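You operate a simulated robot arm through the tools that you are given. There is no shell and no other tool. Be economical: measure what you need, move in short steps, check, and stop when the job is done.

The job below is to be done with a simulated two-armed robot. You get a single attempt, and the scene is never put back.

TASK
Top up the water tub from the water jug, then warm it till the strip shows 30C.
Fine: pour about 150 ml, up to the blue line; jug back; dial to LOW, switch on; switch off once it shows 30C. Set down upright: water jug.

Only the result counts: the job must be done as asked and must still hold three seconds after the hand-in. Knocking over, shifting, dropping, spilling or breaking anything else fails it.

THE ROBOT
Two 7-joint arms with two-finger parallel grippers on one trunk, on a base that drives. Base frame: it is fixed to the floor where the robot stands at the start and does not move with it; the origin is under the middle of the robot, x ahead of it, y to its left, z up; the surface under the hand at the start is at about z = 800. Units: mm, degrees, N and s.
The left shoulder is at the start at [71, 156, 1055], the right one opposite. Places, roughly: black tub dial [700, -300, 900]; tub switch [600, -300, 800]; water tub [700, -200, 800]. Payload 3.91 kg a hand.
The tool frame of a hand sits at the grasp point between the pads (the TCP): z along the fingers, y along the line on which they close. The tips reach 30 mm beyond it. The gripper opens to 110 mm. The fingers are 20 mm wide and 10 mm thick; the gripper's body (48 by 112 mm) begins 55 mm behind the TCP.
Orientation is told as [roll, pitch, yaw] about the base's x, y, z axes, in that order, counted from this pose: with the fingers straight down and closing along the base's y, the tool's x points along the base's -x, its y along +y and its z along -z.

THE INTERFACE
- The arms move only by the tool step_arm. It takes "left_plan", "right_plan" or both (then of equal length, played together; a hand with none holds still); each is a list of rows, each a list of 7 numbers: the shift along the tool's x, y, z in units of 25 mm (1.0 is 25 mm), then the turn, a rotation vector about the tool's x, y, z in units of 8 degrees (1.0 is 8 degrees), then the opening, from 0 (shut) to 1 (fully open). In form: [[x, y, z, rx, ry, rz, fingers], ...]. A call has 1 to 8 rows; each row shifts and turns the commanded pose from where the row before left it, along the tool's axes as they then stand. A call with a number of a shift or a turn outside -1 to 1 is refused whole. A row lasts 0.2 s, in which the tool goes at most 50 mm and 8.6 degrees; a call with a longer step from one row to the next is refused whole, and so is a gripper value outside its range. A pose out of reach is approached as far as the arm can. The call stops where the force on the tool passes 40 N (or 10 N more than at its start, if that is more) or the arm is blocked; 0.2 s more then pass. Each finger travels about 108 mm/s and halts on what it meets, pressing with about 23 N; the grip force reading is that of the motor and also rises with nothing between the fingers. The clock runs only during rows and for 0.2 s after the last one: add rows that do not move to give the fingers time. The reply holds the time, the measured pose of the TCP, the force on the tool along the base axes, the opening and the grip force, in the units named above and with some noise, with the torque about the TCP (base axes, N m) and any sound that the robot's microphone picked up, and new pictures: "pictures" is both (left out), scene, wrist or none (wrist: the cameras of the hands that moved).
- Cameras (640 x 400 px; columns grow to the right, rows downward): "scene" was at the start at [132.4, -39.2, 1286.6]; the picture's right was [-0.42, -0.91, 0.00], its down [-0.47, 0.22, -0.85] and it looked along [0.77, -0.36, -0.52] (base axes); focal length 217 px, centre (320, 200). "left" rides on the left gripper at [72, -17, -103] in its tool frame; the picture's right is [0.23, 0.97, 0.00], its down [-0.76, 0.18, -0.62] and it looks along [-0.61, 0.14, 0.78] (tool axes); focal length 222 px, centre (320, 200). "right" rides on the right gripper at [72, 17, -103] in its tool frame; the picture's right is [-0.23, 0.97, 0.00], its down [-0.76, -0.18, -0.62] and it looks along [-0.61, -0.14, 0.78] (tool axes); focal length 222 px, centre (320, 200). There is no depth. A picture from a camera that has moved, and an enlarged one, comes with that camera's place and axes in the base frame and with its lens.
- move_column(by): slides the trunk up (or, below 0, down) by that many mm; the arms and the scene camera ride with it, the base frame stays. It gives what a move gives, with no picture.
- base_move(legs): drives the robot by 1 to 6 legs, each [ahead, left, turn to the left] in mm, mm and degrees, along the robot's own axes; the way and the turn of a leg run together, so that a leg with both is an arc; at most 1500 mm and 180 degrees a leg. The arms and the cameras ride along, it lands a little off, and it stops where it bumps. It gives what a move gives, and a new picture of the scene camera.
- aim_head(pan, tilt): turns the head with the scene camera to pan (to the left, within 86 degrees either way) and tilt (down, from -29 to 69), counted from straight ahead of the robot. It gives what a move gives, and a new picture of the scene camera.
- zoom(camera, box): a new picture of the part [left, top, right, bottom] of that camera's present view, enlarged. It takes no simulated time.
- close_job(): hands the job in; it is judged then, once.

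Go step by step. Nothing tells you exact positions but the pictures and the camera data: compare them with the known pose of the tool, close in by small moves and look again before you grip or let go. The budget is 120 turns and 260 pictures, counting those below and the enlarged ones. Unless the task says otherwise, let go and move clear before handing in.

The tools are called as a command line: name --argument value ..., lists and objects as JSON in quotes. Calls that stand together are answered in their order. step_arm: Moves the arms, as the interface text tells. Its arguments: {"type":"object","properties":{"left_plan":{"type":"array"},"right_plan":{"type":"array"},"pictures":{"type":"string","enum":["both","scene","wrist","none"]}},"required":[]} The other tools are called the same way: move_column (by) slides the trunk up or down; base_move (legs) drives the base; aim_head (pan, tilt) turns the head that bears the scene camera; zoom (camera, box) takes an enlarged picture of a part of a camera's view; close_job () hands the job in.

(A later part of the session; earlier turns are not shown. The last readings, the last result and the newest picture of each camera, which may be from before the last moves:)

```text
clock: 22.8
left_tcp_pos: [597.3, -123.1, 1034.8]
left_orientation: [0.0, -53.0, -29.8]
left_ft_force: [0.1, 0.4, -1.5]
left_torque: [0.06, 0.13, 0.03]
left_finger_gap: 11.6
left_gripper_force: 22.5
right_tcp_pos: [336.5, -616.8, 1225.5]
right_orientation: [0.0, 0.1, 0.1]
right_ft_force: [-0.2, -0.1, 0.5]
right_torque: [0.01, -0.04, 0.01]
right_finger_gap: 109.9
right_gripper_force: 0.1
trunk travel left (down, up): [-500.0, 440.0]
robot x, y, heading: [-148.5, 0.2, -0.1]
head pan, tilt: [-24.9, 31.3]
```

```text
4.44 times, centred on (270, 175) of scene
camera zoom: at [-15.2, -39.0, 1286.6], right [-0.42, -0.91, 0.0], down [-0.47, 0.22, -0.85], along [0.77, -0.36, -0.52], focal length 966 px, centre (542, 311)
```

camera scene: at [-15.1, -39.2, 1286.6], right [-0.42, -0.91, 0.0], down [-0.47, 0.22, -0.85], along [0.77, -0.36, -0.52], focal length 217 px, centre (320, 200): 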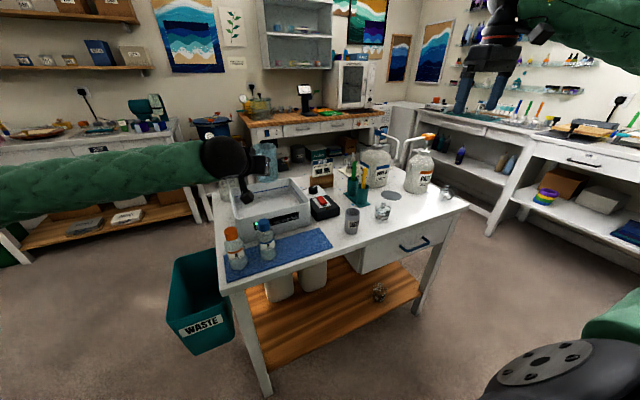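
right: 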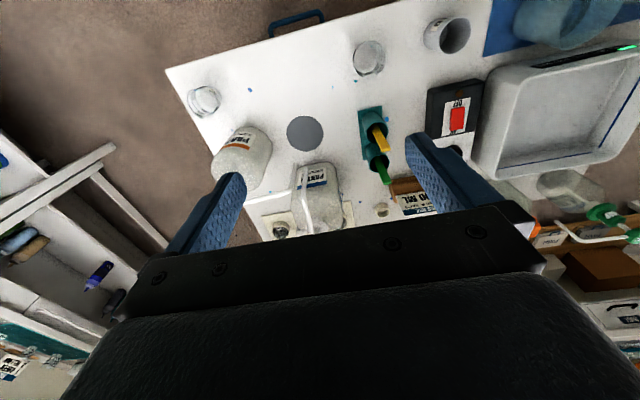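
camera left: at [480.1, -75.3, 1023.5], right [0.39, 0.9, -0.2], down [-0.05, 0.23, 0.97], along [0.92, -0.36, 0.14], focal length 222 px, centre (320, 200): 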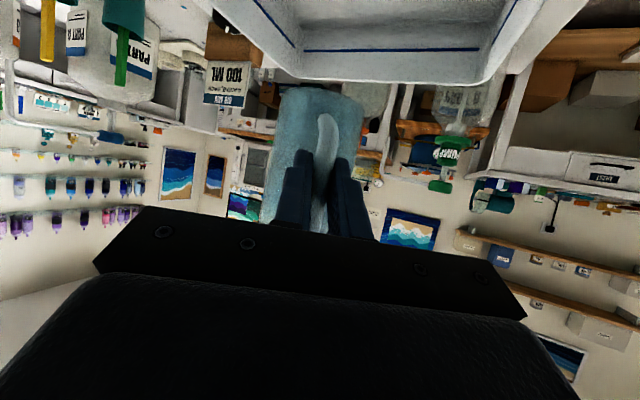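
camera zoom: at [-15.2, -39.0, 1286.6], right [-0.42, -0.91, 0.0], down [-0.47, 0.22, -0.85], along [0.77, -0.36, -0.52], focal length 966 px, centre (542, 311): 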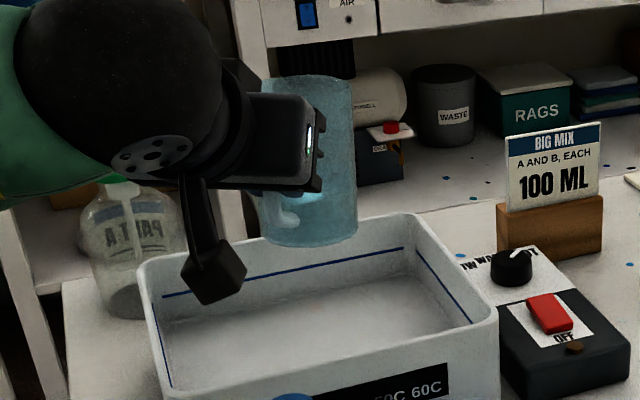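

zoom --camera "scene" --box '[245, 170, 300, 215]'

zoom --camera "scene" --box '[255, 140, 285, 170]'

zoom --camera "left" --box '[210, 0, 570, 220]'

zoom --camera "right" --box '[440, 80, 640, 240]'

```text
8.89 times, centred on (272, 192) of scene
camera zoom: at [-15.2, -39.0, 1286.6], right [-0.42, -0.91, 0.0], down [-0.47, 0.22, -0.85], along [0.77, -0.36, -0.52], focal length 1931 px, centre (742, 267)
```

zoom: 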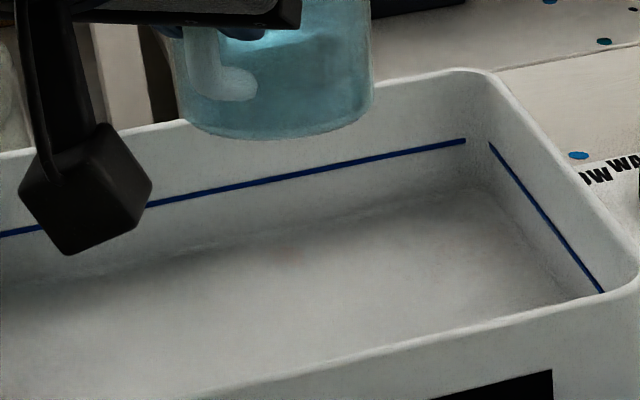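

```text
13.33 times, centred on (270, 155) of scene
camera zoom: at [-15.2, -39.0, 1286.6], right [-0.42, -0.91, 0.0], down [-0.47, 0.22, -0.85], along [0.77, -0.36, -0.52], focal length 2897 px, centre (987, 800)
```

zoom: 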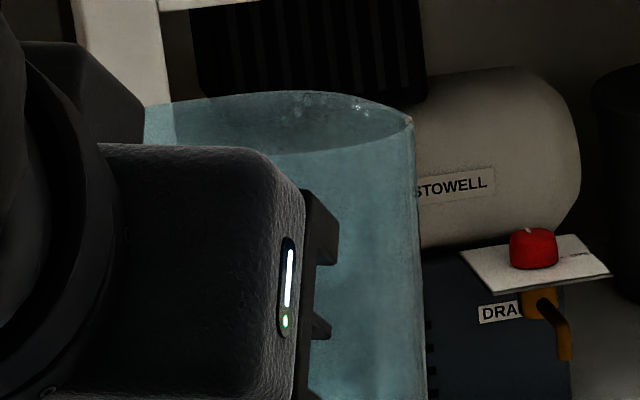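

```text
1.78 times, centred on (390, 110) of left
camera zoom: at [478.9, -75.7, 1038.8], right [0.37, 0.91, -0.18], down [0.05, 0.17, 0.98], along [0.93, -0.37, 0.02], focal length 395 px, centre (196, 360)
```

zoom: 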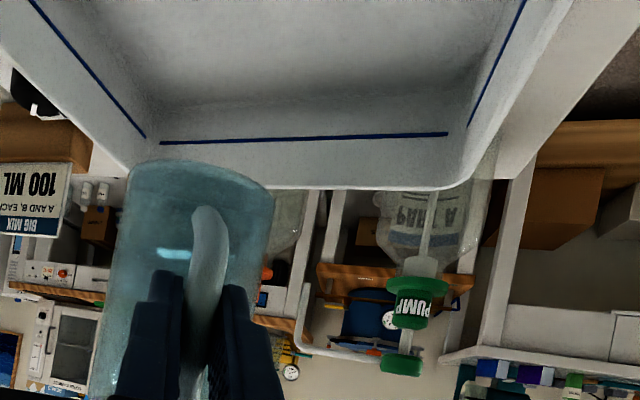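

```text
2.50 times, centred on (540, 160) of right
camera zoom: at [264.7, -599.2, 1329.1], right [0.23, 0.97, 0.0], down [0.76, -0.18, 0.62], along [0.61, -0.14, -0.78], focal length 555 px, centre (-230, 300)
```

zoom: 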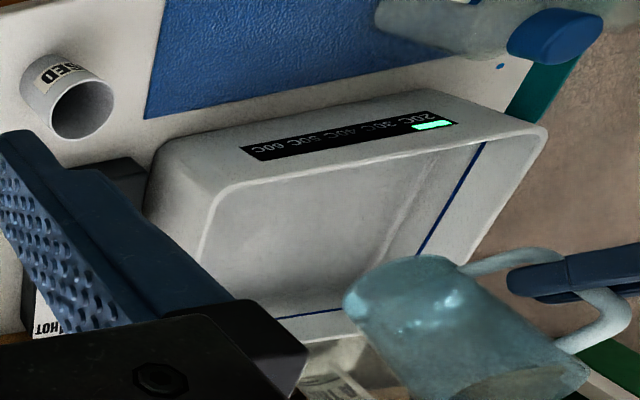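

The stream is done for this tilt. I level the jug, take several force readings to weigh it, and look for the level in it.

step_arm --left_plan '[[0, 0, 0, 0, -0.9, 0, 0], [0, 0, 0, 0, 0, 0, 0]]' --pictures "none"

step_arm --left_plan '[[0, 0, 0, 0, 0, 0, 0]]' --pictures "none"

step_arm --left_plan '[[0, 0, 0, 0, 0, 0, 0]]' --pictures "none"

step_arm --left_plan '[[0, 0, 0, 0, 0, 0, 0]]' --pictures "none"

step_arm --left_plan '[[0, 0, 0, 0, 0, 0, 0]]' --pictures "none"

zoom --camera "right" --box '[540, 160, 640, 260]'

zoom --camera "left" --box '[240, 60, 400, 260]'

```text
clock: 23.4
left_tcp_pos: [597.0, -124.0, 1034.9]
left_orientation: [0.1, -60.2, -29.8]
left_ft_force: [0.1, -0.5, -2.7]
left_torque: [0.07, 0.1, 0.0]
left_finger_gap: 11.4
left_gripper_force: 23.2
right_tcp_pos: [335.2, -617.7, 1225.6]
right_orientation: [0.0, 0.0, -0.1]
right_ft_force: [0.2, -0.1, -0.3]
right_torque: [0.03, 0.02, 0.01]
right_finger_gap: 110.0
right_gripper_force: 0.1
trunk travel left (down, up): [-500.0, 440.0]
robot x, y, heading: [-148.9, 1.3, 0.0]
head pan, tilt: [-24.9, 31.3]
```

```text
clock: 23.8
left_tcp_pos: [597.5, -123.1, 1033.5]
left_orientation: [0.0, -60.3, -29.7]
left_ft_force: [0.0, 0.2, -1.9]
left_torque: [0.07, 0.13, 0.0]
left_finger_gap: 11.7
left_gripper_force: 22.7
right_tcp_pos: [336.8, -616.9, 1225.3]
right_orientation: [-0.1, 0.0, 0.0]
right_ft_force: [-0.3, -0.4, -0.4]
right_torque: [-0.01, 0.0, 0.04]
right_finger_gap: 109.9
right_gripper_force: 0.1
trunk travel left (down, up): [-500.0, 440.0]
robot x, y, heading: [-146.6, -2.9, -0.0]
head pan, tilt: [-24.9, 31.3]
```

```text
clock: 24.2
left_tcp_pos: [597.7, -122.8, 1035.1]
left_orientation: [0.0, -60.2, -29.8]
left_ft_force: [0.3, -0.1, -2.2]
left_torque: [0.06, 0.14, -0.02]
left_finger_gap: 11.5
left_gripper_force: 23.2
right_tcp_pos: [337.2, -616.9, 1225.5]
right_orientation: [-0.1, 0.0, 0.0]
right_ft_force: [0.4, -0.7, -0.1]
right_torque: [0.02, -0.01, 0.02]
right_finger_gap: 110.2
right_gripper_force: 0.1
trunk travel left (down, up): [-500.0, 440.0]
robot x, y, heading: [-146.4, -2.0, -0.4]
head pan, tilt: [-24.9, 31.3]
```

```text
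clock: 24.6
left_tcp_pos: [598.6, -123.0, 1034.6]
left_orientation: [0.0, -60.0, -29.8]
left_ft_force: [-0.2, -0.9, -1.4]
left_torque: [0.08, 0.11, 0.03]
left_finger_gap: 11.7
left_gripper_force: 23.1
right_tcp_pos: [337.4, -616.4, 1226.3]
right_orientation: [0.0, 0.0, 0.0]
right_ft_force: [0.8, -0.5, -0.4]
right_torque: [0.02, 0.0, 0.0]
right_finger_gap: 110.3
right_gripper_force: 0.0
trunk travel left (down, up): [-500.0, 440.0]
robot x, y, heading: [-146.1, 0.4, -0.0]
head pan, tilt: [-24.9, 31.3]
```

```text
clock: 25.0
left_tcp_pos: [597.0, -123.5, 1033.7]
left_orientation: [0.0, -60.1, -29.8]
left_ft_force: [-0.2, -0.6, -2.5]
left_torque: [0.06, 0.12, 0.03]
left_finger_gap: 11.6
left_gripper_force: 22.9
right_tcp_pos: [337.0, -617.5, 1226.3]
right_orientation: [0.0, 0.0, 0.0]
right_ft_force: [0.3, -1.1, -0.3]
right_torque: [0.0, -0.04, -0.04]
right_finger_gap: 110.2
right_gripper_force: 0.1
trunk travel left (down, up): [-500.0, 440.0]
robot x, y, heading: [-147.7, 0.2, 0.0]
head pan, tilt: [-24.9, 31.3]
```

```text
4.00 times, centred on (590, 210) of right
camera zoom: at [264.7, -599.4, 1328.9], right [0.23, 0.97, 0.0], down [0.76, -0.18, 0.62], along [0.61, -0.14, -0.78], focal length 888 px, centre (-760, 160)
```

zoom: 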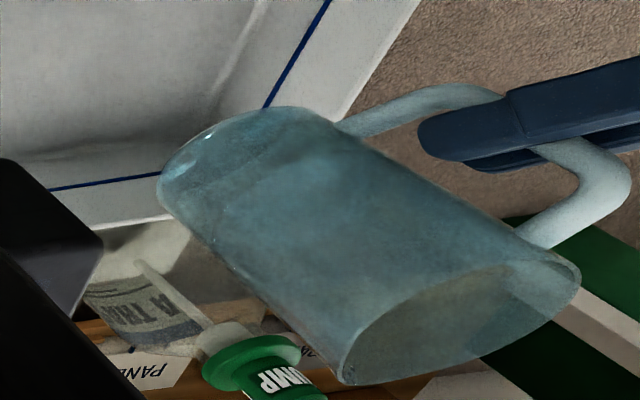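

```text
2.00 times, centred on (320, 160) of left
camera zoom: at [479.6, -76.2, 1023.1], right [0.39, 0.9, -0.2], down [-0.05, 0.23, 0.97], along [0.92, -0.36, 0.14], focal length 444 px, centre (320, 280)
```

zoom: 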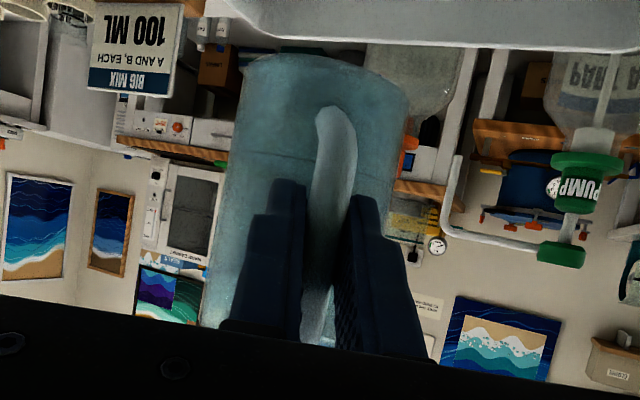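

zoom --camera "left" --box '[270, 80, 350, 160]'

zoom --camera "scene" --box '[245, 135, 295, 185]'

```text
5.00 times, centred on (310, 120) of left
camera zoom: at [479.6, -76.2, 1023.1], right [0.39, 0.9, -0.2], down [-0.05, 0.23, 0.97], along [0.92, -0.36, 0.14], focal length 1111 px, centre (370, 600)
```

zoom: 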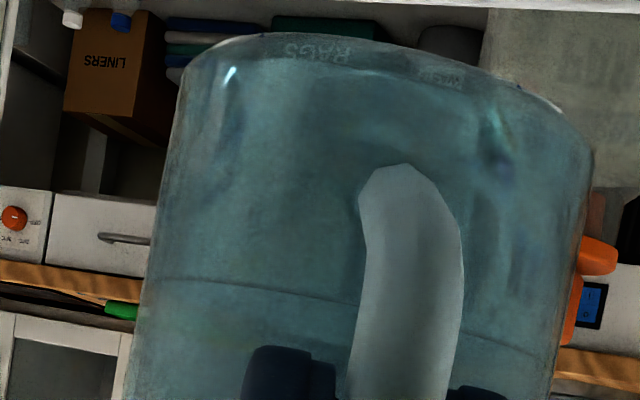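

```text
8.00 times, centred on (270, 160) of scene
camera zoom: at [-15.2, -39.3, 1286.6], right [-0.42, -0.91, 0.0], down [-0.47, 0.22, -0.85], along [0.77, -0.36, -0.52], focal length 1738 px, centre (720, 520)
```

zoom: 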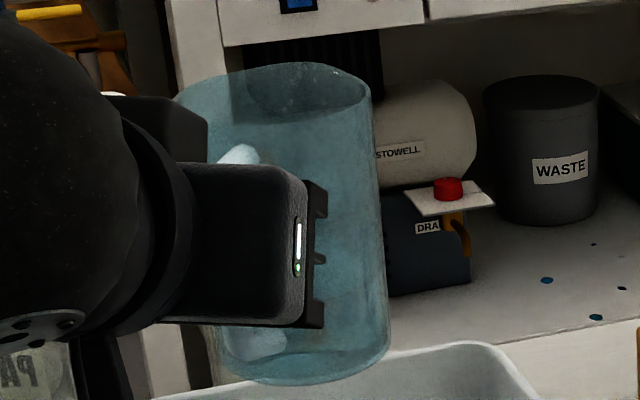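

The jug level has dropped to ~34 mm depth (roughly 115 ml poured by my estimate; weight and torque agree loosely). I tilt again to about 68° to pour roughly the remaining 30–35 ml, then level and measure again.

step_arm --left_plan '[[0, 0, 0, 0, 1, 0, 0], [0, 0, 0, 0, 1, 0, 0], [0, 0, 0, 0, 1, 0, 0], [0, 0, 0, 0, 1, 0, 0], [0, 0, 0, 0, 1, 0, 0], [0, 0, 0, 0, 1, 0, 0], [0, 0, 0, 0, 1, 0, 0], [0, 0, 0, 0, 1, 0, 0]]' --pictures "none"

step_arm --left_plan '[[0, 0, 0, 0, 0.5, 0, 0], [0, 0, 0, 0, 0, 0, 0], [0, 0, 0, 0, 0, 0, 0], [0, 0, 0, 0, 0, 0, 0], [0, 0, 0, 0, 0, 0, 0], [0, 0, 0, 0, 0, 0, 0], [0, 0, 0, 0, 0, 0, 0], [0, 0, 0, 0, 0, 0, 0]]' --pictures "none"

zoom --camera "right" --box '[440, 80, 640, 240]'

step_arm --left_plan '[[0, 0, 0, 0, 0, 0, 0], [0, 0, 0, 0, 0, 0, 0], [0, 0, 0, 0, 0, 0, 0], [0, 0, 0, 0, 0, 0, 0], [0, 0, 0, 0, 0, 0, 0]]' --pictures "none"

zoom --camera "right" --box '[440, 80, 640, 240]'

```text
clock: 26.8
left_tcp_pos: [597.6, -122.7, 1033.9]
left_orientation: [0.1, 4.0, -29.8]
left_ft_force: [0.3, 0.3, -2.1]
left_torque: [0.01, 0.02, -0.01]
left_finger_gap: 11.4
left_gripper_force: 22.8
right_tcp_pos: [338.6, -617.9, 1225.5]
right_orientation: [0.0, 0.1, 0.0]
right_ft_force: [0.3, -0.9, -0.7]
right_torque: [0.0, 0.0, 0.0]
right_finger_gap: 109.8
right_gripper_force: 0.0
trunk travel left (down, up): [-500.0, 440.0]
robot x, y, heading: [-148.1, 2.2, 0.1]
head pan, tilt: [-24.9, 31.3]
```

```text
clock: 28.6
left_tcp_pos: [596.2, -123.1, 1034.8]
left_orientation: [0.0, 7.9, -29.8]
left_ft_force: [0.3, 0.8, -1.1]
left_torque: [-0.01, 0.0, -0.02]
left_finger_gap: 11.7
left_gripper_force: 22.9
right_tcp_pos: [336.0, -617.7, 1225.6]
right_orientation: [0.0, 0.0, 0.1]
right_ft_force: [-0.8, 0.7, 0.4]
right_torque: [0.01, -0.01, 0.01]
right_finger_gap: 110.2
right_gripper_force: 0.1
trunk travel left (down, up): [-500.0, 440.0]
robot x, y, heading: [-144.6, 0.7, -0.2]
head pan, tilt: [-24.9, 31.3]
```

```text
2.50 times, centred on (540, 160) of right
camera zoom: at [264.8, -599.5, 1328.9], right [0.23, 0.97, 0.0], down [0.76, -0.18, 0.62], along [0.61, -0.14, -0.78], focal length 555 px, centre (-230, 300)
```

zoom: 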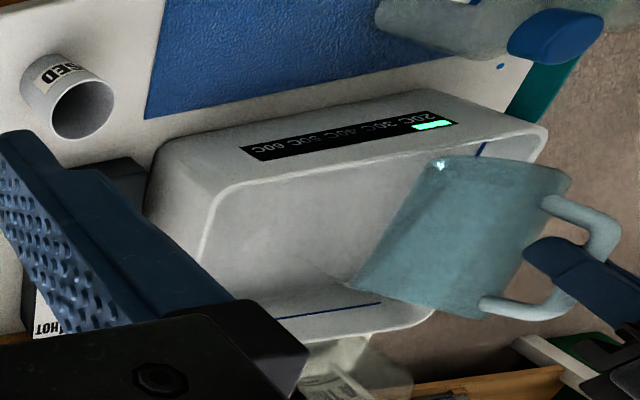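

```text
clock: 29.8
left_tcp_pos: [596.9, -123.1, 1034.0]
left_orientation: [0.1, 7.8, -29.8]
left_ft_force: [0.0, 0.2, -1.8]
left_torque: [0.0, -0.01, 0.03]
left_finger_gap: 12.0
left_gripper_force: 23.1
right_tcp_pos: [337.6, -616.2, 1224.7]
right_orientation: [0.0, 0.0, 0.0]
right_ft_force: [-0.7, 1.0, 0.4]
right_torque: [0.02, -0.01, 0.02]
right_finger_gap: 110.1
right_gripper_force: 0.0
trunk travel left (down, up): [-500.0, 440.0]
robot x, y, heading: [-147.6, -0.9, -0.0]
head pan, tilt: [-24.9, 31.3]
```

```text
2.50 times, centred on (540, 160) of right
camera zoom: at [264.8, -599.5, 1328.9], right [0.23, 0.97, 0.0], down [0.76, -0.18, 0.62], along [0.61, -0.14, -0.78], focal length 555 px, centre (-230, 300)
```

zoom: 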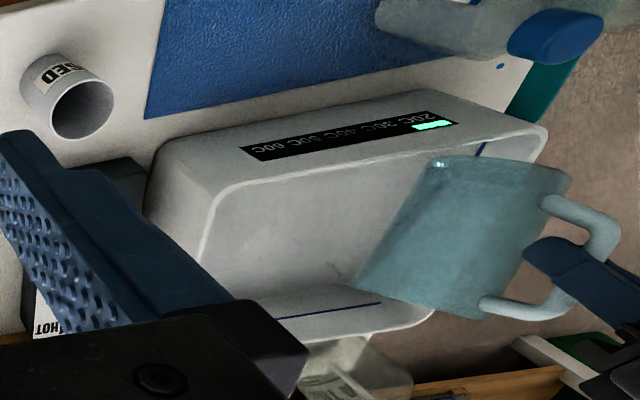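

Flow has stopped at this tilt. I level the jug and measure again.

step_arm --left_plan '[[0, 0, 0, 0, -1, 0, 0], [0, 0, 0, 0, -1, 0, 0], [0, 0, 0, 0, -1, 0, 0], [0, 0, 0, 0, -1, 0, 0], [0, 0, 0, 0, -1, 0, 0], [0, 0, 0, 0, -1, 0, 0], [0, 0, 0, 0, -1, 0, 0], [0, 0, 0, 0, -1, 0, 0]]' --pictures "none"

step_arm --left_plan '[[0, 0, 0, 0, -0.5, 0, 0], [0, 0, 0, 0, 0, 0, 0], [0, 0, 0, 0, 0, 0, 0]]' --pictures "none"

step_arm --left_plan '[[0, 0, 0, 0, 0, 0, 0]]' --pictures "none"

step_arm --left_plan '[[0, 0, 0, 0, 0, 0, 0]]' --pictures "none"

step_arm --left_plan '[[0, 0, 0, 0, 0, 0, 0]]' --pictures "none"

zoom --camera "left" --box '[270, 80, 350, 160]'

zoom --camera "scene" --box '[245, 170, 300, 215]'

```text
clock: 31.6
left_tcp_pos: [598.5, -122.9, 1035.2]
left_orientation: [0.0, -56.3, -29.7]
left_ft_force: [-0.3, 0.2, -1.7]
left_torque: [0.04, 0.08, 0.0]
left_finger_gap: 11.5
left_gripper_force: 23.0
right_tcp_pos: [335.7, -615.3, 1226.8]
right_orientation: [0.1, 0.0, 0.1]
right_ft_force: [-0.3, -0.9, -0.2]
right_torque: [0.01, 0.0, 0.0]
right_finger_gap: 110.1
right_gripper_force: 0.2
trunk travel left (down, up): [-500.0, 440.0]
robot x, y, heading: [-146.9, 0.7, 0.0]
head pan, tilt: [-24.9, 31.3]
```

```text
clock: 32.4
left_tcp_pos: [596.6, -123.0, 1034.4]
left_orientation: [0.0, -60.2, -29.7]
left_ft_force: [-0.3, -0.2, -1.4]
left_torque: [0.02, 0.05, -0.02]
left_finger_gap: 11.4
left_gripper_force: 22.8
right_tcp_pos: [337.2, -616.9, 1225.8]
right_orientation: [0.1, 0.0, 0.0]
right_ft_force: [1.1, 0.2, 0.1]
right_torque: [0.01, -0.02, -0.02]
right_finger_gap: 110.0
right_gripper_force: 0.0
trunk travel left (down, up): [-500.0, 440.0]
robot x, y, heading: [-148.9, 0.9, 0.0]
head pan, tilt: [-24.9, 31.3]
```

```text
clock: 32.8
left_tcp_pos: [596.4, -123.4, 1034.8]
left_orientation: [0.0, -60.2, -29.8]
left_ft_force: [0.1, -0.8, -1.3]
left_torque: [0.04, 0.07, -0.01]
left_finger_gap: 11.6
left_gripper_force: 22.8
right_tcp_pos: [336.5, -615.9, 1226.2]
right_orientation: [-0.1, 0.0, 0.0]
right_ft_force: [-0.4, -0.4, -0.6]
right_torque: [-0.02, 0.01, 0.03]
right_finger_gap: 109.8
right_gripper_force: 0.1
trunk travel left (down, up): [-500.0, 440.0]
robot x, y, heading: [-151.7, -1.5, 0.1]
head pan, tilt: [-24.9, 31.3]
```

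```text
clock: 33.2
left_tcp_pos: [595.5, -122.2, 1034.8]
left_orientation: [0.0, -60.1, -29.9]
left_ft_force: [-1.1, 0.0, -1.5]
left_torque: [0.03, 0.08, 0.02]
left_finger_gap: 11.7
left_gripper_force: 22.9
right_tcp_pos: [335.9, -616.6, 1225.4]
right_orientation: [0.0, -0.1, 0.0]
right_ft_force: [0.2, -0.4, -0.1]
right_torque: [-0.02, -0.01, 0.02]
right_finger_gap: 110.1
right_gripper_force: 0.1
trunk travel left (down, up): [-500.0, 440.0]
robot x, y, heading: [-144.8, 0.9, -0.4]
head pan, tilt: [-24.9, 31.3]
```

```text
clock: 33.6
left_tcp_pos: [596.9, -122.8, 1034.0]
left_orientation: [0.0, -60.2, -29.8]
left_ft_force: [-0.7, 0.0, -1.5]
left_torque: [0.03, 0.13, 0.03]
left_finger_gap: 11.5
left_gripper_force: 22.8
right_tcp_pos: [337.0, -617.3, 1224.8]
right_orientation: [0.0, 0.0, 0.0]
right_ft_force: [-0.4, 0.0, 0.7]
right_torque: [0.02, 0.01, 0.01]
right_finger_gap: 110.3
right_gripper_force: 0.0
trunk travel left (down, up): [-500.0, 440.0]
robot x, y, heading: [-145.4, -0.2, -0.1]
head pan, tilt: [-24.9, 31.3]
```

```text
5.00 times, centred on (310, 120) of left
camera zoom: at [478.8, -75.6, 1023.8], right [0.39, 0.9, -0.2], down [-0.05, 0.23, 0.97], along [0.92, -0.36, 0.14], focal length 1111 px, centre (370, 600)
```

zoom: 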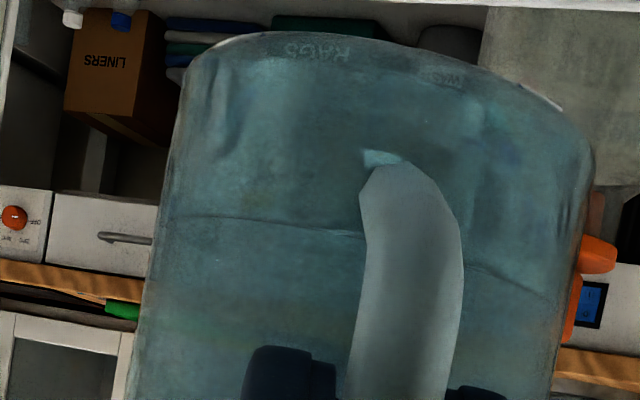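

```text
8.89 times, centred on (272, 192) of scene
camera zoom: at [-15.2, -39.3, 1286.6], right [-0.42, -0.91, 0.0], down [-0.47, 0.22, -0.85], along [0.77, -0.36, -0.52], focal length 1931 px, centre (742, 267)
```

zoom: 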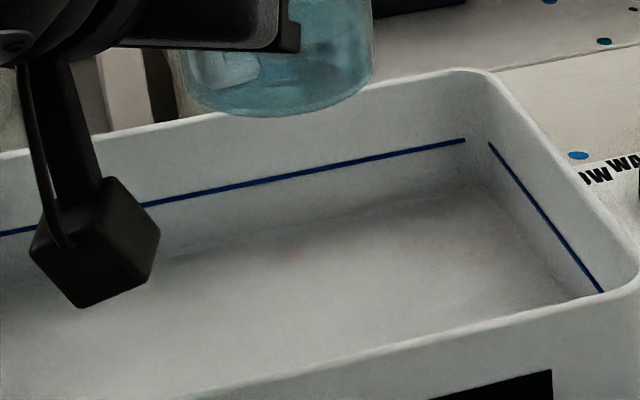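

By level the jug has lost ~45 mm worth of water, about 145–150 ml; weight agrees. Before returning the jug I bring the right hand above the control box, so its camera can check the water line at the tub wall and the dial and switch.

step_arm --right_plan '[[-0.9, 1, 0.5, 0, 0, 0, 0.6], [-0.9, 1, 0.5, 0, 0, 0, 0.6], [-0.9, 1, 0.5, 0, 0, 0, 0.6], [-0.9, 1, 0.5, 0, 0, 0, 0.6], [-0.9, 1, 0.5, 0, 0, 0, 0.6], [-0.9, 1, 0.5, 0, 0, 0, 0.6], [-0.9, 1, 0.5, 0, 0, 0, 0.6], [-0.9, 1, 0.5, 0, 0, 0, 0.6]]' --pictures "none"

step_arm --right_plan '[[-0.4, 0.8, 0.9, 0, 0, 0, 0.6], [-0.4, 0.8, 0.9, 0, 0, 0, 0.6], [-0.4, 0.8, 0.9, 0, 0, 0, 0.6], [-0.4, 0.7, 0.9, 0, 0, 0, 0.6], [0, 0, 0.6, 0, 0, 0, 0.6]]' --pictures "both"

```text
clock: 35.4
left_tcp_pos: [597.1, -123.1, 1035.1]
left_orientation: [0.0, -60.1, -29.7]
left_ft_force: [0.2, -0.5, -1.6]
left_torque: [0.06, 0.11, -0.01]
left_finger_gap: 11.3
left_gripper_force: 23.3
right_tcp_pos: [518.0, -416.9, 1126.4]
right_orientation: [-0.2, 0.1, 0.0]
right_ft_force: [0.5, 0.4, -0.7]
right_torque: [0.01, 0.01, 0.02]
right_finger_gap: 66.3
right_gripper_force: 0.1
trunk travel left (down, up): [-500.0, 440.0]
robot x, y, heading: [-149.0, 0.8, -0.3]
head pan, tilt: [-24.9, 31.3]
```

```text
clock: 36.6
left_tcp_pos: [597.2, -123.5, 1034.8]
left_orientation: [0.0, -60.1, -29.8]
left_ft_force: [-0.6, -1.1, -0.3]
left_torque: [0.09, 0.08, 0.0]
left_finger_gap: 11.5
left_gripper_force: 23.0
right_tcp_pos: [556.9, -340.9, 1022.6]
right_orientation: [0.0, 0.0, 0.0]
right_ft_force: [-0.2, 0.0, -0.2]
right_torque: [-0.03, 0.0, -0.02]
right_finger_gap: 65.9
right_gripper_force: 0.0
trunk travel left (down, up): [-500.0, 440.0]
robot x, y, heading: [-147.1, 5.2, -0.1]
head pan, tilt: [-24.9, 31.3]
camera scene: at [-15.1, -39.7, 1286.6], right [-0.42, -0.91, 0.0], down [-0.47, 0.22, -0.85], along [0.77, -0.36, -0.52], focal length 217 px, centre (320, 200)
camera right: at [484.1, -323.8, 1125.4], right [0.23, 0.97, 0.0], down [0.76, -0.18, 0.62], along [0.61, -0.14, -0.78], focal length 222 px, centre (320, 200)
```

scene: 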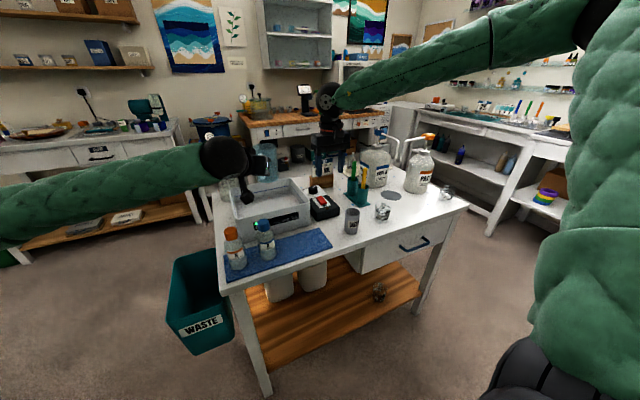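
right: 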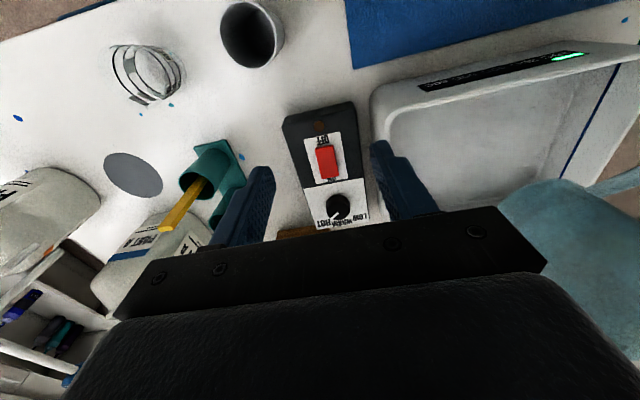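

zoom --camera "right" --box '[480, 50, 640, 210]'

zoom --camera "right" --box '[270, 90, 390, 240]'

```text
2.50 times, centred on (560, 130) of right
camera zoom: at [484.1, -323.8, 1125.4], right [0.23, 0.97, 0.0], down [0.76, -0.18, 0.62], along [0.61, -0.14, -0.78], focal length 555 px, centre (-280, 375)
```

zoom: 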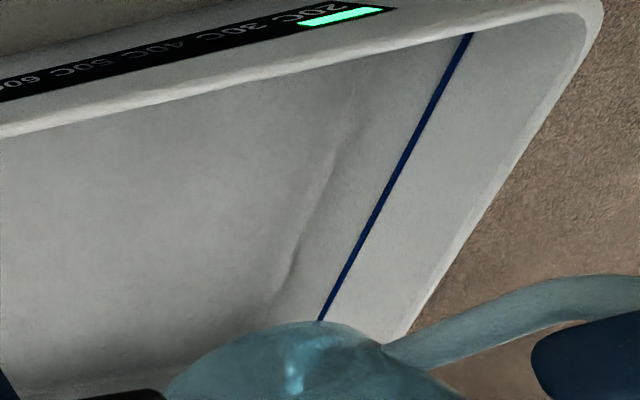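

```text
2.67 times, centred on (330, 165) of right
camera zoom: at [484.1, -323.8, 1125.4], right [0.23, 0.97, 0.0], down [0.76, -0.18, 0.62], along [0.61, -0.14, -0.78], focal length 592 px, centre (293, 293)
```

zoom: 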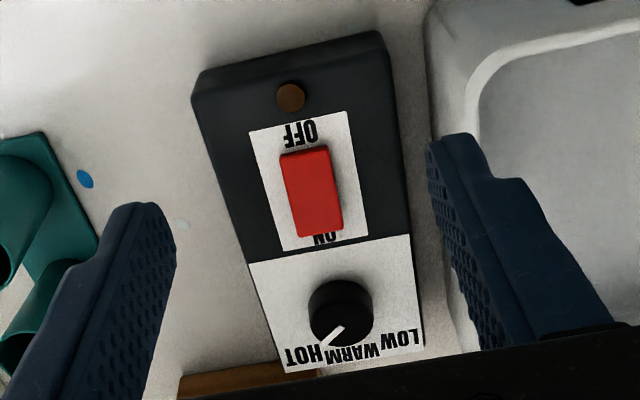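

The wall boundary looks like a refracted floor edge under clear water, with the surface at about the line, so I trust the ~150 ml. Dial currently points at HOT; LOW lies on the tub side. Now I return the jug by retracing the path while the right hand makes space.

step_arm --left_plan '[[0.15, -0.35, -0.27, 0, 0, 0, 0], [0.3, -0.7, -0.54, 0, 0, 0, 0], [0.36, -0.8, -0.62, 0, 0, 0, 0], [0.36, -0.8, -0.62, 0, 0, 0, 0], [0.36, -0.8, -0.62, 0, 0, 0, 0], [0.36, -0.8, -0.62, 0, 0, 0, 0], [0.36, -0.8, -0.62, 0, 0, 0, 0], [0.18, -0.4, -0.3, 0, 0, 0, 0]]' --right_plan '[[0, -0.8, 0, 0, 0, 0, 0.6], [0, -0.8, 0, 0, 0, 0, 0.6], [0, -0.8, 0, 0, 0, 0, 0.6], [0, -0.8, 0, 0, 0, 0, 0.6], [0, 0, 0, 0, 0, 0, 0.6], [0, 0, 0, 0, 0, 0, 0.6], [0, 0, 0, 0, 0, 0, 0.6], [0, 0, 0, 0, 0, 0, 0.6]]' --pictures "none"

```text
clock: 38.4
left_tcp_pos: [423.3, -179.8, 1032.5]
left_orientation: [0.1, -60.1, -29.8]
left_ft_force: [0.3, 0.3, -2.2]
left_torque: [0.05, 0.13, -0.02]
left_finger_gap: 11.5
left_gripper_force: 23.0
right_tcp_pos: [556.1, -420.6, 1020.3]
right_orientation: [0.0, -0.1, 0.0]
right_ft_force: [-0.9, -0.9, -0.1]
right_torque: [0.0, 0.0, -0.01]
right_finger_gap: 66.0
right_gripper_force: 0.0
trunk travel left (down, up): [-500.0, 440.0]
robot x, y, heading: [-143.2, -2.2, 0.0]
head pan, tilt: [-24.9, 31.3]
```

step_arm --left_plan '[[0.3, 0, 0.2, 0, 0, 0, 0], [0.6, 0, 0.4, 0, 0, 0, 0], [0.75, 0, 0.45, 0, 0, 0, 0], [0.75, 0, 0.45, 0, 0, 0, 0], [0.75, 0, 0.44, 0, 0, 0, 0], [0.75, 0, 0.43, 0, 0, 0, 0], [0.6, 0, 0.35, 0, 0, 0, 0], [0.25, 0, 0.14, 0, 0, 0, 0]]' --pictures "wrist"

zoom --camera "scene" --box '[220, 190, 350, 290]'

```text
clock: 40.2
left_tcp_pos: [428.1, -183.1, 894.8]
left_orientation: [0.0, -60.2, -29.8]
left_ft_force: [0.4, 0.0, -2.0]
left_torque: [0.09, 0.1, 0.03]
left_finger_gap: 11.4
left_gripper_force: 23.2
right_tcp_pos: [556.3, -420.6, 1020.8]
right_orientation: [0.1, 0.0, -0.1]
right_ft_force: [1.1, -0.1, 0.5]
right_torque: [-0.02, -0.01, 0.01]
right_finger_gap: 66.0
right_gripper_force: 0.1
trunk travel left (down, up): [-500.0, 440.0]
robot x, y, heading: [-150.8, 0.2, -0.0]
head pan, tilt: [-24.9, 31.3]
camera left: at [309.3, -134.9, 884.1], right [0.39, 0.9, -0.2], down [-0.05, 0.23, 0.97], along [0.92, -0.36, 0.14], focal length 222 px, centre (320, 200)
```

left: 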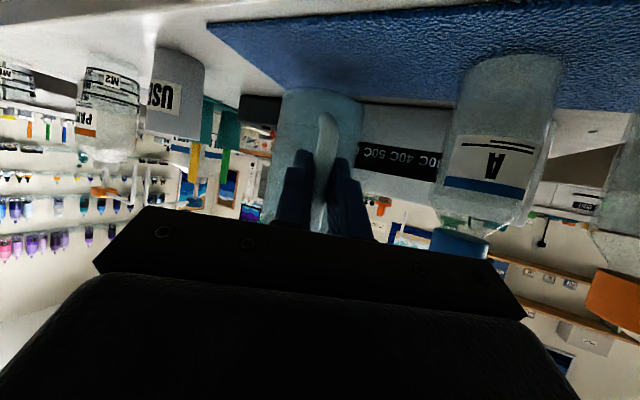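

```text
4.00 times, centred on (285, 240) of scene
camera zoom: at [-15.1, -39.2, 1286.6], right [-0.42, -0.91, 0.0], down [-0.47, 0.22, -0.85], along [0.77, -0.36, -0.52], focal length 869 px, centre (460, 40)
```

zoom: 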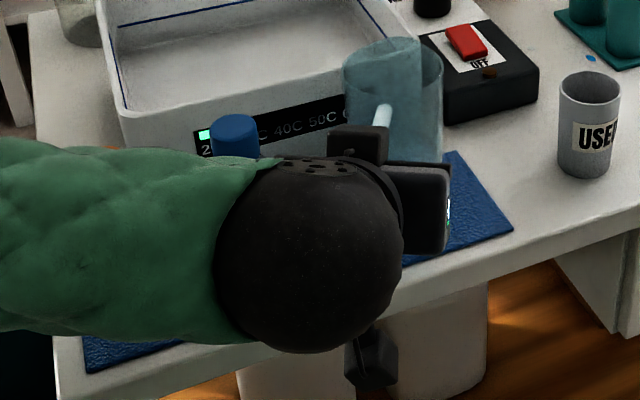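

step_arm --left_plan '[[0.2, 0, 0.09, 0, 0, 0, 0], [0.2, 0, 0.09, 0, 0, 0, 0], [0.19, 0, 0.08, 0, 0, 0, 0], [0.12, 0, 0.06, 0, 0, 0, 0], [0, 0, 0, 0, 0, 0, 0]]' --pictures "none"

step_arm --left_plan '[[0.05, 0, 0.03, 0, 0, 0, 0], [0.05, 0, 0.03, 0, 0, 0, 0], [0, 0, 0, 0, 0, 0, 0]]' --pictures "none"

```text
clock: 41.4
left_tcp_pos: [424.6, -180.5, 876.9]
left_orientation: [-0.1, -60.2, -29.8]
left_ft_force: [0.3, 0.1, -1.6]
left_torque: [0.03, 0.08, -0.01]
left_finger_gap: 11.4
left_gripper_force: 23.2
right_tcp_pos: [555.6, -421.1, 1020.5]
right_orientation: [0.0, 0.1, 0.0]
right_ft_force: [0.7, 0.4, -0.4]
right_torque: [0.01, -0.01, -0.02]
right_finger_gap: 66.0
right_gripper_force: 0.1
trunk travel left (down, up): [-500.0, 440.0]
robot x, y, heading: [-149.0, 3.1, -0.2]
head pan, tilt: [-24.9, 31.3]
```

```text
clock: 42.2
left_tcp_pos: [424.6, -182.3, 873.4]
left_orientation: [0.1, -60.2, -29.7]
left_ft_force: [0.1, -0.5, -1.3]
left_torque: [0.06, 0.13, -0.03]
left_finger_gap: 11.6
left_gripper_force: 23.0
right_tcp_pos: [556.6, -420.5, 1021.2]
right_orientation: [0.1, -0.1, 0.0]
right_ft_force: [0.4, 0.6, 0.2]
right_torque: [-0.01, 0.0, 0.0]
right_finger_gap: 66.1
right_gripper_force: 0.1
trunk travel left (down, up): [-500.0, 440.0]
robot x, y, heading: [-144.4, -2.4, -0.1]
head pan, tilt: [-24.9, 31.3]
```

step_arm --left_plan '[[0.05, 0, 0.03, 0, 0, 0, 0], [0, 0, 0, 0, 0, 0, 0]]' --pictures "none"

step_arm --left_plan '[[0.04, 0, 0.023, 0, 0, 0, 0], [0, 0, 0, 0, 0, 0, 0]]' --pictures "none"

step_arm --left_plan '[[0.03, 0, 0.02, 0, 0, 0, 0], [0, 0, 0, 0, 0, 0, 0]]' --pictures "wrist"

```text
clock: 42.8
left_tcp_pos: [425.2, -181.7, 871.9]
left_orientation: [0.0, -60.3, -29.8]
left_ft_force: [0.0, -0.3, 4.0]
left_torque: [-0.24, -0.4, 0.0]
left_finger_gap: 11.6
left_gripper_force: 22.7
right_tcp_pos: [556.3, -420.6, 1021.6]
right_orientation: [-0.1, 0.0, 0.0]
right_ft_force: [0.3, 0.0, 0.1]
right_torque: [-0.02, -0.02, 0.02]
right_finger_gap: 66.1
right_gripper_force: 0.1
trunk travel left (down, up): [-500.0, 440.0]
robot x, y, heading: [-147.3, -0.1, -0.3]
head pan, tilt: [-24.9, 31.3]
```

```text
clock: 43.4
left_tcp_pos: [424.8, -181.2, 870.6]
left_orientation: [0.0, -60.3, -29.8]
left_ft_force: [-0.7, 0.9, 14.2]
left_torque: [-0.28, -0.5, 0.01]
left_finger_gap: 11.6
left_gripper_force: 22.4
right_tcp_pos: [555.5, -419.1, 1021.7]
right_orientation: [-0.1, 0.0, 0.0]
right_ft_force: [-0.1, 0.1, -0.3]
right_torque: [-0.02, -0.01, 0.03]
right_finger_gap: 65.9
right_gripper_force: 0.1
trunk travel left (down, up): [-500.0, 440.0]
robot x, y, heading: [-146.2, 0.4, -0.1]
head pan, tilt: [-24.9, 31.3]
```

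```text
clock: 44.0
left_tcp_pos: [424.3, -180.1, 870.8]
left_orientation: [0.0, -60.3, -29.8]
left_ft_force: [-2.3, 2.2, 17.3]
left_torque: [-0.22, -0.4, 0.02]
left_finger_gap: 11.4
left_gripper_force: 23.0
right_tcp_pos: [555.3, -419.7, 1022.1]
right_orientation: [0.0, 0.0, 0.0]
right_ft_force: [-0.2, 0.1, 0.0]
right_torque: [0.0, 0.03, -0.01]
right_finger_gap: 65.9
right_gripper_force: 0.0
trunk travel left (down, up): [-500.0, 440.0]
robot x, y, heading: [-147.5, 0.7, -0.3]
head pan, tilt: [-24.9, 31.3]
camera left: at [306.0, -133.6, 859.3], right [0.39, 0.9, -0.2], down [-0.05, 0.24, 0.97], along [0.92, -0.36, 0.14], focal length 222 px, centre (320, 200)
```

left: 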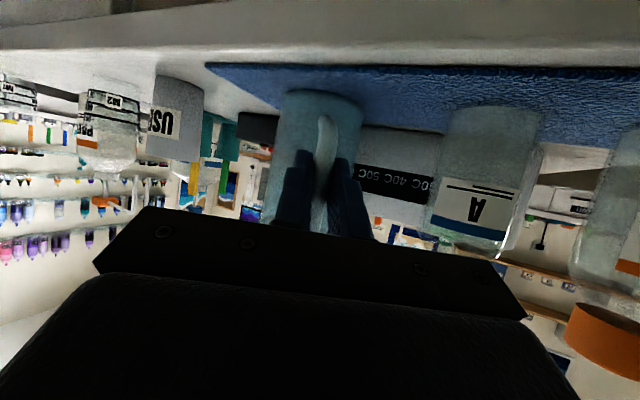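

The jug is down on the mat. I unload the press, open gently and back straight out.

step_arm --left_plan '[[-0.06, 0, -0.035, 0, 0, 0, 0], [0, 0, 0, 0, 0, 0, 0]]' --pictures "none"

step_arm --left_plan '[[0, 0, 0, 0, 0, 0, 0.15], [0, 0, 0, 0, 0, 0, 0.3], [0, 0, 0, 0, 0, 0, 0.45], [0, 0, 0, 0, 0, 0, 0.45]]' --pictures "wrist"

```text
clock: 44.6
left_tcp_pos: [423.1, -181.6, 870.5]
left_orientation: [0.1, -60.2, -29.8]
left_ft_force: [-1.5, -0.1, 1.3]
left_torque: [0.01, 0.05, -0.05]
left_finger_gap: 11.8
left_gripper_force: 23.2
right_tcp_pos: [556.8, -419.9, 1021.2]
right_orientation: [0.0, 0.1, 0.0]
right_ft_force: [0.8, 0.9, -0.7]
right_torque: [-0.03, 0.02, 0.0]
right_finger_gap: 66.2
right_gripper_force: 0.1
trunk travel left (down, up): [-500.0, 440.0]
robot x, y, heading: [-149.6, 0.6, 0.1]
head pan, tilt: [-24.9, 31.3]
```

```text
clock: 45.6
left_tcp_pos: [425.0, -180.2, 872.7]
left_orientation: [0.1, -60.1, -29.8]
left_ft_force: [-0.5, 0.4, -0.5]
left_torque: [0.02, -0.02, 0.02]
left_finger_gap: 49.2
left_gripper_force: 0.1
right_tcp_pos: [556.4, -420.1, 1021.1]
right_orientation: [0.0, 0.1, 0.0]
right_ft_force: [-0.7, 0.3, -0.3]
right_torque: [0.03, 0.04, 0.04]
right_finger_gap: 66.0
right_gripper_force: 0.1
trunk travel left (down, up): [-500.0, 440.0]
robot x, y, heading: [-150.1, 1.6, -0.0]
head pan, tilt: [-24.9, 31.3]
camera left: at [306.8, -133.3, 860.5], right [0.39, 0.9, -0.2], down [-0.05, 0.23, 0.97], along [0.92, -0.36, 0.14], focal length 222 px, centre (320, 200)
```

left: 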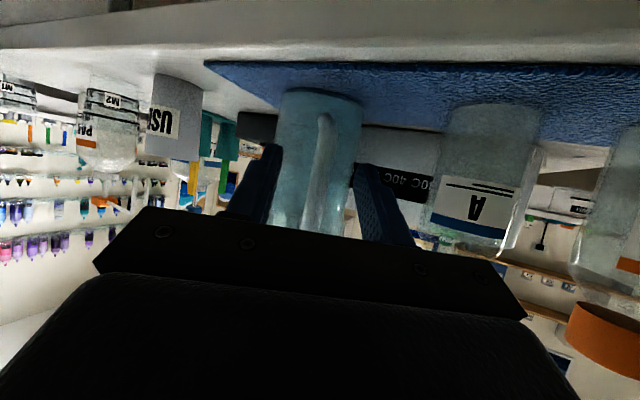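

step_arm --left_plan '[[0.25, 0, -0.43, 0, 0, 0, 0.45], [0.5, 0, -0.87, 0, 0, 0, 0.45], [0.5, 0, -0.87, 0, 0, 0, 0.45], [0.5, 0, -0.87, 0, 0, 0, 0.45], [0.5, 0, -0.87, 0, 0, 0, 0.45], [0, 0, -1, 0, 0, 0, 0.45], [-0.5, 0, -1, 0, 0, 0, 0.45]]' --right_plan '[[0, 0, 0, 0, 0, 0, 0.5], [-0.9, 0.5, 0.45, 0, 0, 0, 0.5], [-0.9, 0.5, 0.5, 0, 0, 0, 0.5], [-0.9, 0.5, 0.5, 0, 0, 0, 0.5], [-0.9, 0.5, 0.5, 0, 0, 0, 0.5], [-0.9, 0.5, 0.45, 0, 0, 0, 0.5], [-0.9, 0.3, 0.45, 0, 0, 0, 0.5]]' --pictures "both"

zoom --camera "right" --box '[240, 60, 420, 260]'

```text
clock: 47.2
left_tcp_pos: [321.4, -135.7, 900.4]
left_orientation: [-0.2, -60.0, -29.7]
left_ft_force: [0.4, -0.7, 0.4]
left_torque: [-0.02, 0.03, 0.01]
left_finger_gap: 49.6
left_gripper_force: 0.1
left hand out of reach, approached as far as the arm can: row 6, 7
right_tcp_pos: [691.7, -347.3, 949.1]
right_orientation: [0.0, -0.1, 0.0]
right_ft_force: [0.5, 0.1, 0.3]
right_torque: [0.03, 0.01, 0.02]
right_finger_gap: 54.9
right_gripper_force: 0.0
trunk travel left (down, up): [-500.0, 440.0]
robot x, y, heading: [-147.4, -0.2, -0.3]
head pan, tilt: [-24.9, 31.3]
camera scene: at [-14.8, -39.0, 1286.5], right [-0.42, -0.91, 0.0], down [-0.47, 0.22, -0.85], along [0.77, -0.36, -0.52], focal length 217 px, centre (320, 200)
camera right: at [620.0, -331.0, 1051.4], right [0.23, 0.97, 0.0], down [0.76, -0.18, 0.62], along [0.61, -0.14, -0.78], focal length 222 px, centre (320, 200)
camera left: at [203.6, -88.5, 889.4], right [0.39, 0.9, -0.2], down [-0.05, 0.23, 0.97], along [0.92, -0.36, 0.14], focal length 222 px, centre (320, 200)
```

scene: 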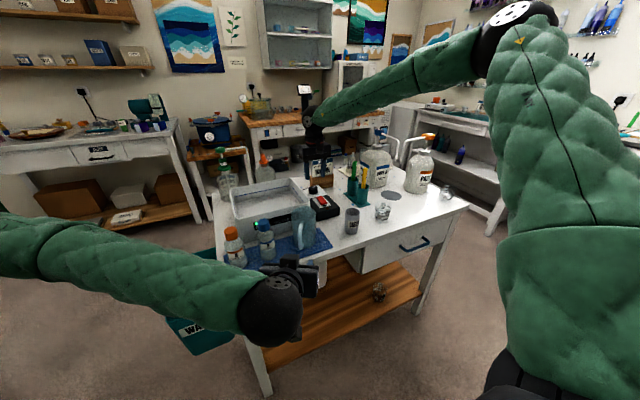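
right: 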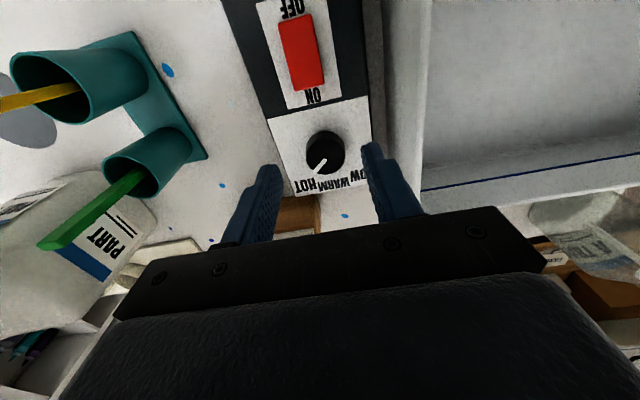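
left: 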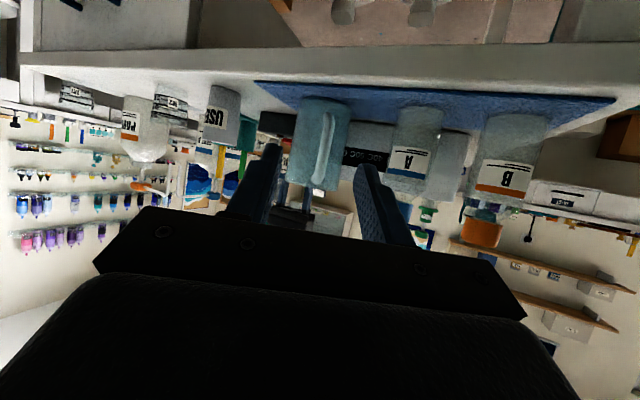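

```text
2.00 times, centred on (330, 160) of right
camera zoom: at [620.0, -331.0, 1051.4], right [0.23, 0.97, 0.0], down [0.76, -0.18, 0.62], along [0.61, -0.14, -0.78], focal length 444 px, centre (300, 280)
```

zoom: 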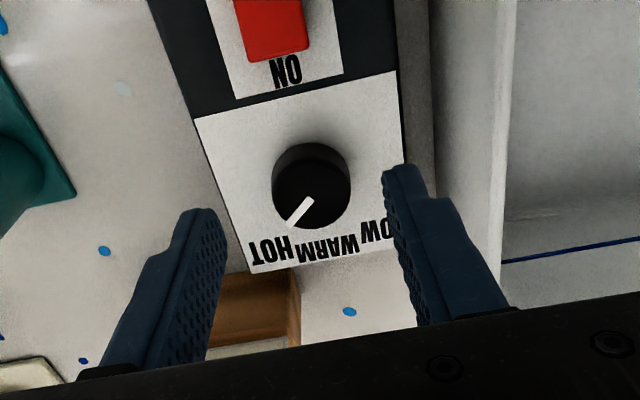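

The dial top is at (719,-348,858), about 36 mm wide, pointing at HOT (≈−45°); LOW is at about +43°. I move over it and pre-turn the right hand to yaw −45°, then lower.

step_arm --right_plan '[[-0.9, -0.03, 0.3, 0, 0, 0, 0.5], [-0.19, 0, 0.4, 0, 0, 0.94, 0.5], [0, 0, 0.4, 0, 0, 0.94, 0.5], [0, 0, 0.4, 0, 0, 0.94, 0.5], [0, 0, 0.3, 0, 0, 0.94, 0.5], [0, 0, 0, 0, 0, 0.94, 0.5], [0, 0, 0, 0, 0, 0.94, 0.5], [0, 0, 0, 0, 0, 0, 0.5]]' --pictures "wrist"

zoom --camera "right" --box '[240, 100, 420, 260]'

```text
clock: 49.0
left_tcp_pos: [320.8, -136.0, 900.7]
left_orientation: [-0.1, -60.1, -29.8]
left_ft_force: [-0.7, -0.4, 0.5]
left_torque: [0.0, 0.01, -0.01]
left_finger_gap: 49.7
left_gripper_force: 0.2
right_tcp_pos: [718.2, -348.8, 904.6]
right_orientation: [-0.1, 0.1, -45.1]
right_ft_force: [-0.7, 0.4, 0.3]
right_torque: [0.01, -0.01, -0.03]
right_finger_gap: 55.0
right_gripper_force: 0.0
trunk travel left (down, up): [-500.0, 440.0]
robot x, y, heading: [-150.9, 3.1, -0.1]
head pan, tilt: [-24.9, 31.3]
camera right: at [680.3, -285.9, 1007.9], right [0.85, 0.53, 0.0], down [0.41, -0.67, 0.62], along [0.33, -0.53, -0.78], focal length 222 px, centre (320, 200)
```

right: 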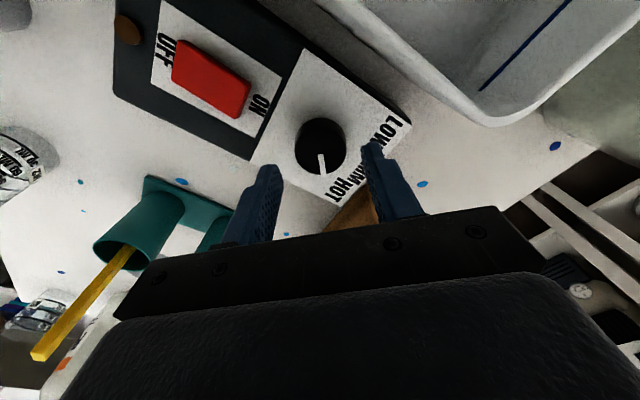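

```text
2.50 times, centred on (330, 180) of right
camera zoom: at [680.3, -285.9, 1007.9], right [0.85, 0.53, 0.0], down [0.41, -0.67, 0.62], along [0.33, -0.53, -0.78], focal length 555 px, centre (295, 250)
```

zoom: 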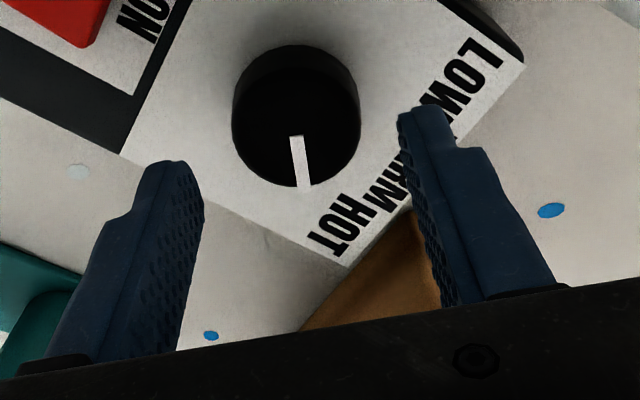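

step_arm --right_plan '[[-0.06, 0.03, 0.5, 0, 0, 0, 0.5], [0, 0, 0.5, 0, 0, 0, 0.5], [0, 0, 0.28, 0, 0, 0, 0.5], [0, 0, 0, 0, 0, 0, 0.4], [0, 0, 0, 0, 0, 0, 0.3], [0, 0, 0, 0, 0, 0, 0.2], [0, 0, 0, 0, 0, 0, 0.1]]' --pictures "wrist"

zoom --camera "right" --box '[240, 100, 420, 260]'

```text
clock: 50.6
left_tcp_pos: [321.9, -136.4, 900.7]
left_orientation: [-0.1, -60.1, -29.8]
left_ft_force: [0.0, 0.5, 0.5]
left_torque: [0.01, 0.02, 0.03]
left_finger_gap: 49.3
left_gripper_force: 0.1
right_tcp_pos: [721.2, -350.7, 871.6]
right_orientation: [0.0, 0.0, -45.1]
right_ft_force: [-1.1, -1.7, -3.1]
right_torque: [-0.08, -0.11, -0.02]
right_finger_gap: 39.4
right_gripper_force: 44.8
trunk travel left (down, up): [-500.0, 440.0]
robot x, y, heading: [-148.7, 0.3, -0.1]
head pan, tilt: [-24.9, 31.3]
camera right: at [681.9, -287.0, 975.0], right [0.85, 0.53, 0.0], down [0.41, -0.67, 0.62], along [0.33, -0.53, -0.78], focal length 222 px, centre (320, 200)
```

right: 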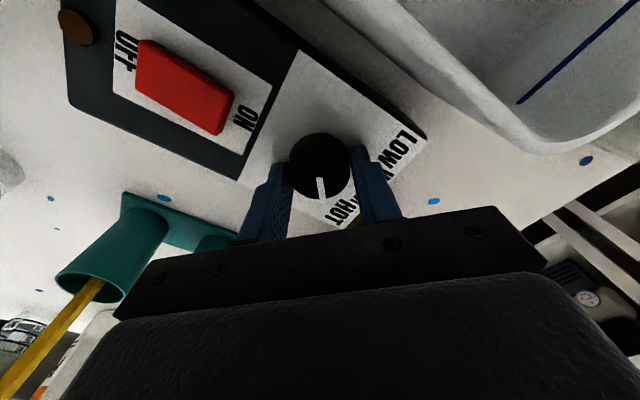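

```text
2.50 times, centred on (330, 180) of right
camera zoom: at [681.9, -287.0, 975.0], right [0.85, 0.53, 0.0], down [0.41, -0.67, 0.62], along [0.33, -0.53, -0.78], focal length 555 px, centre (295, 250)
```

zoom: 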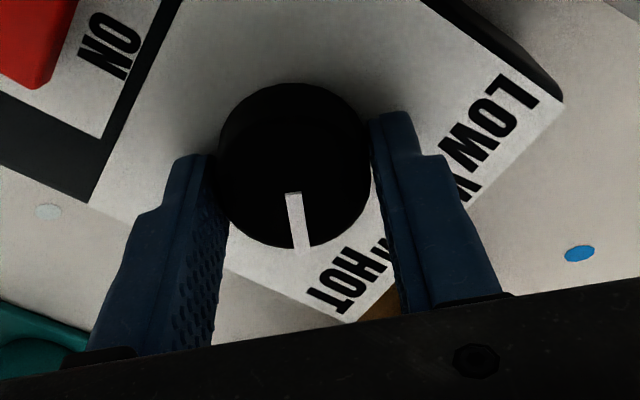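

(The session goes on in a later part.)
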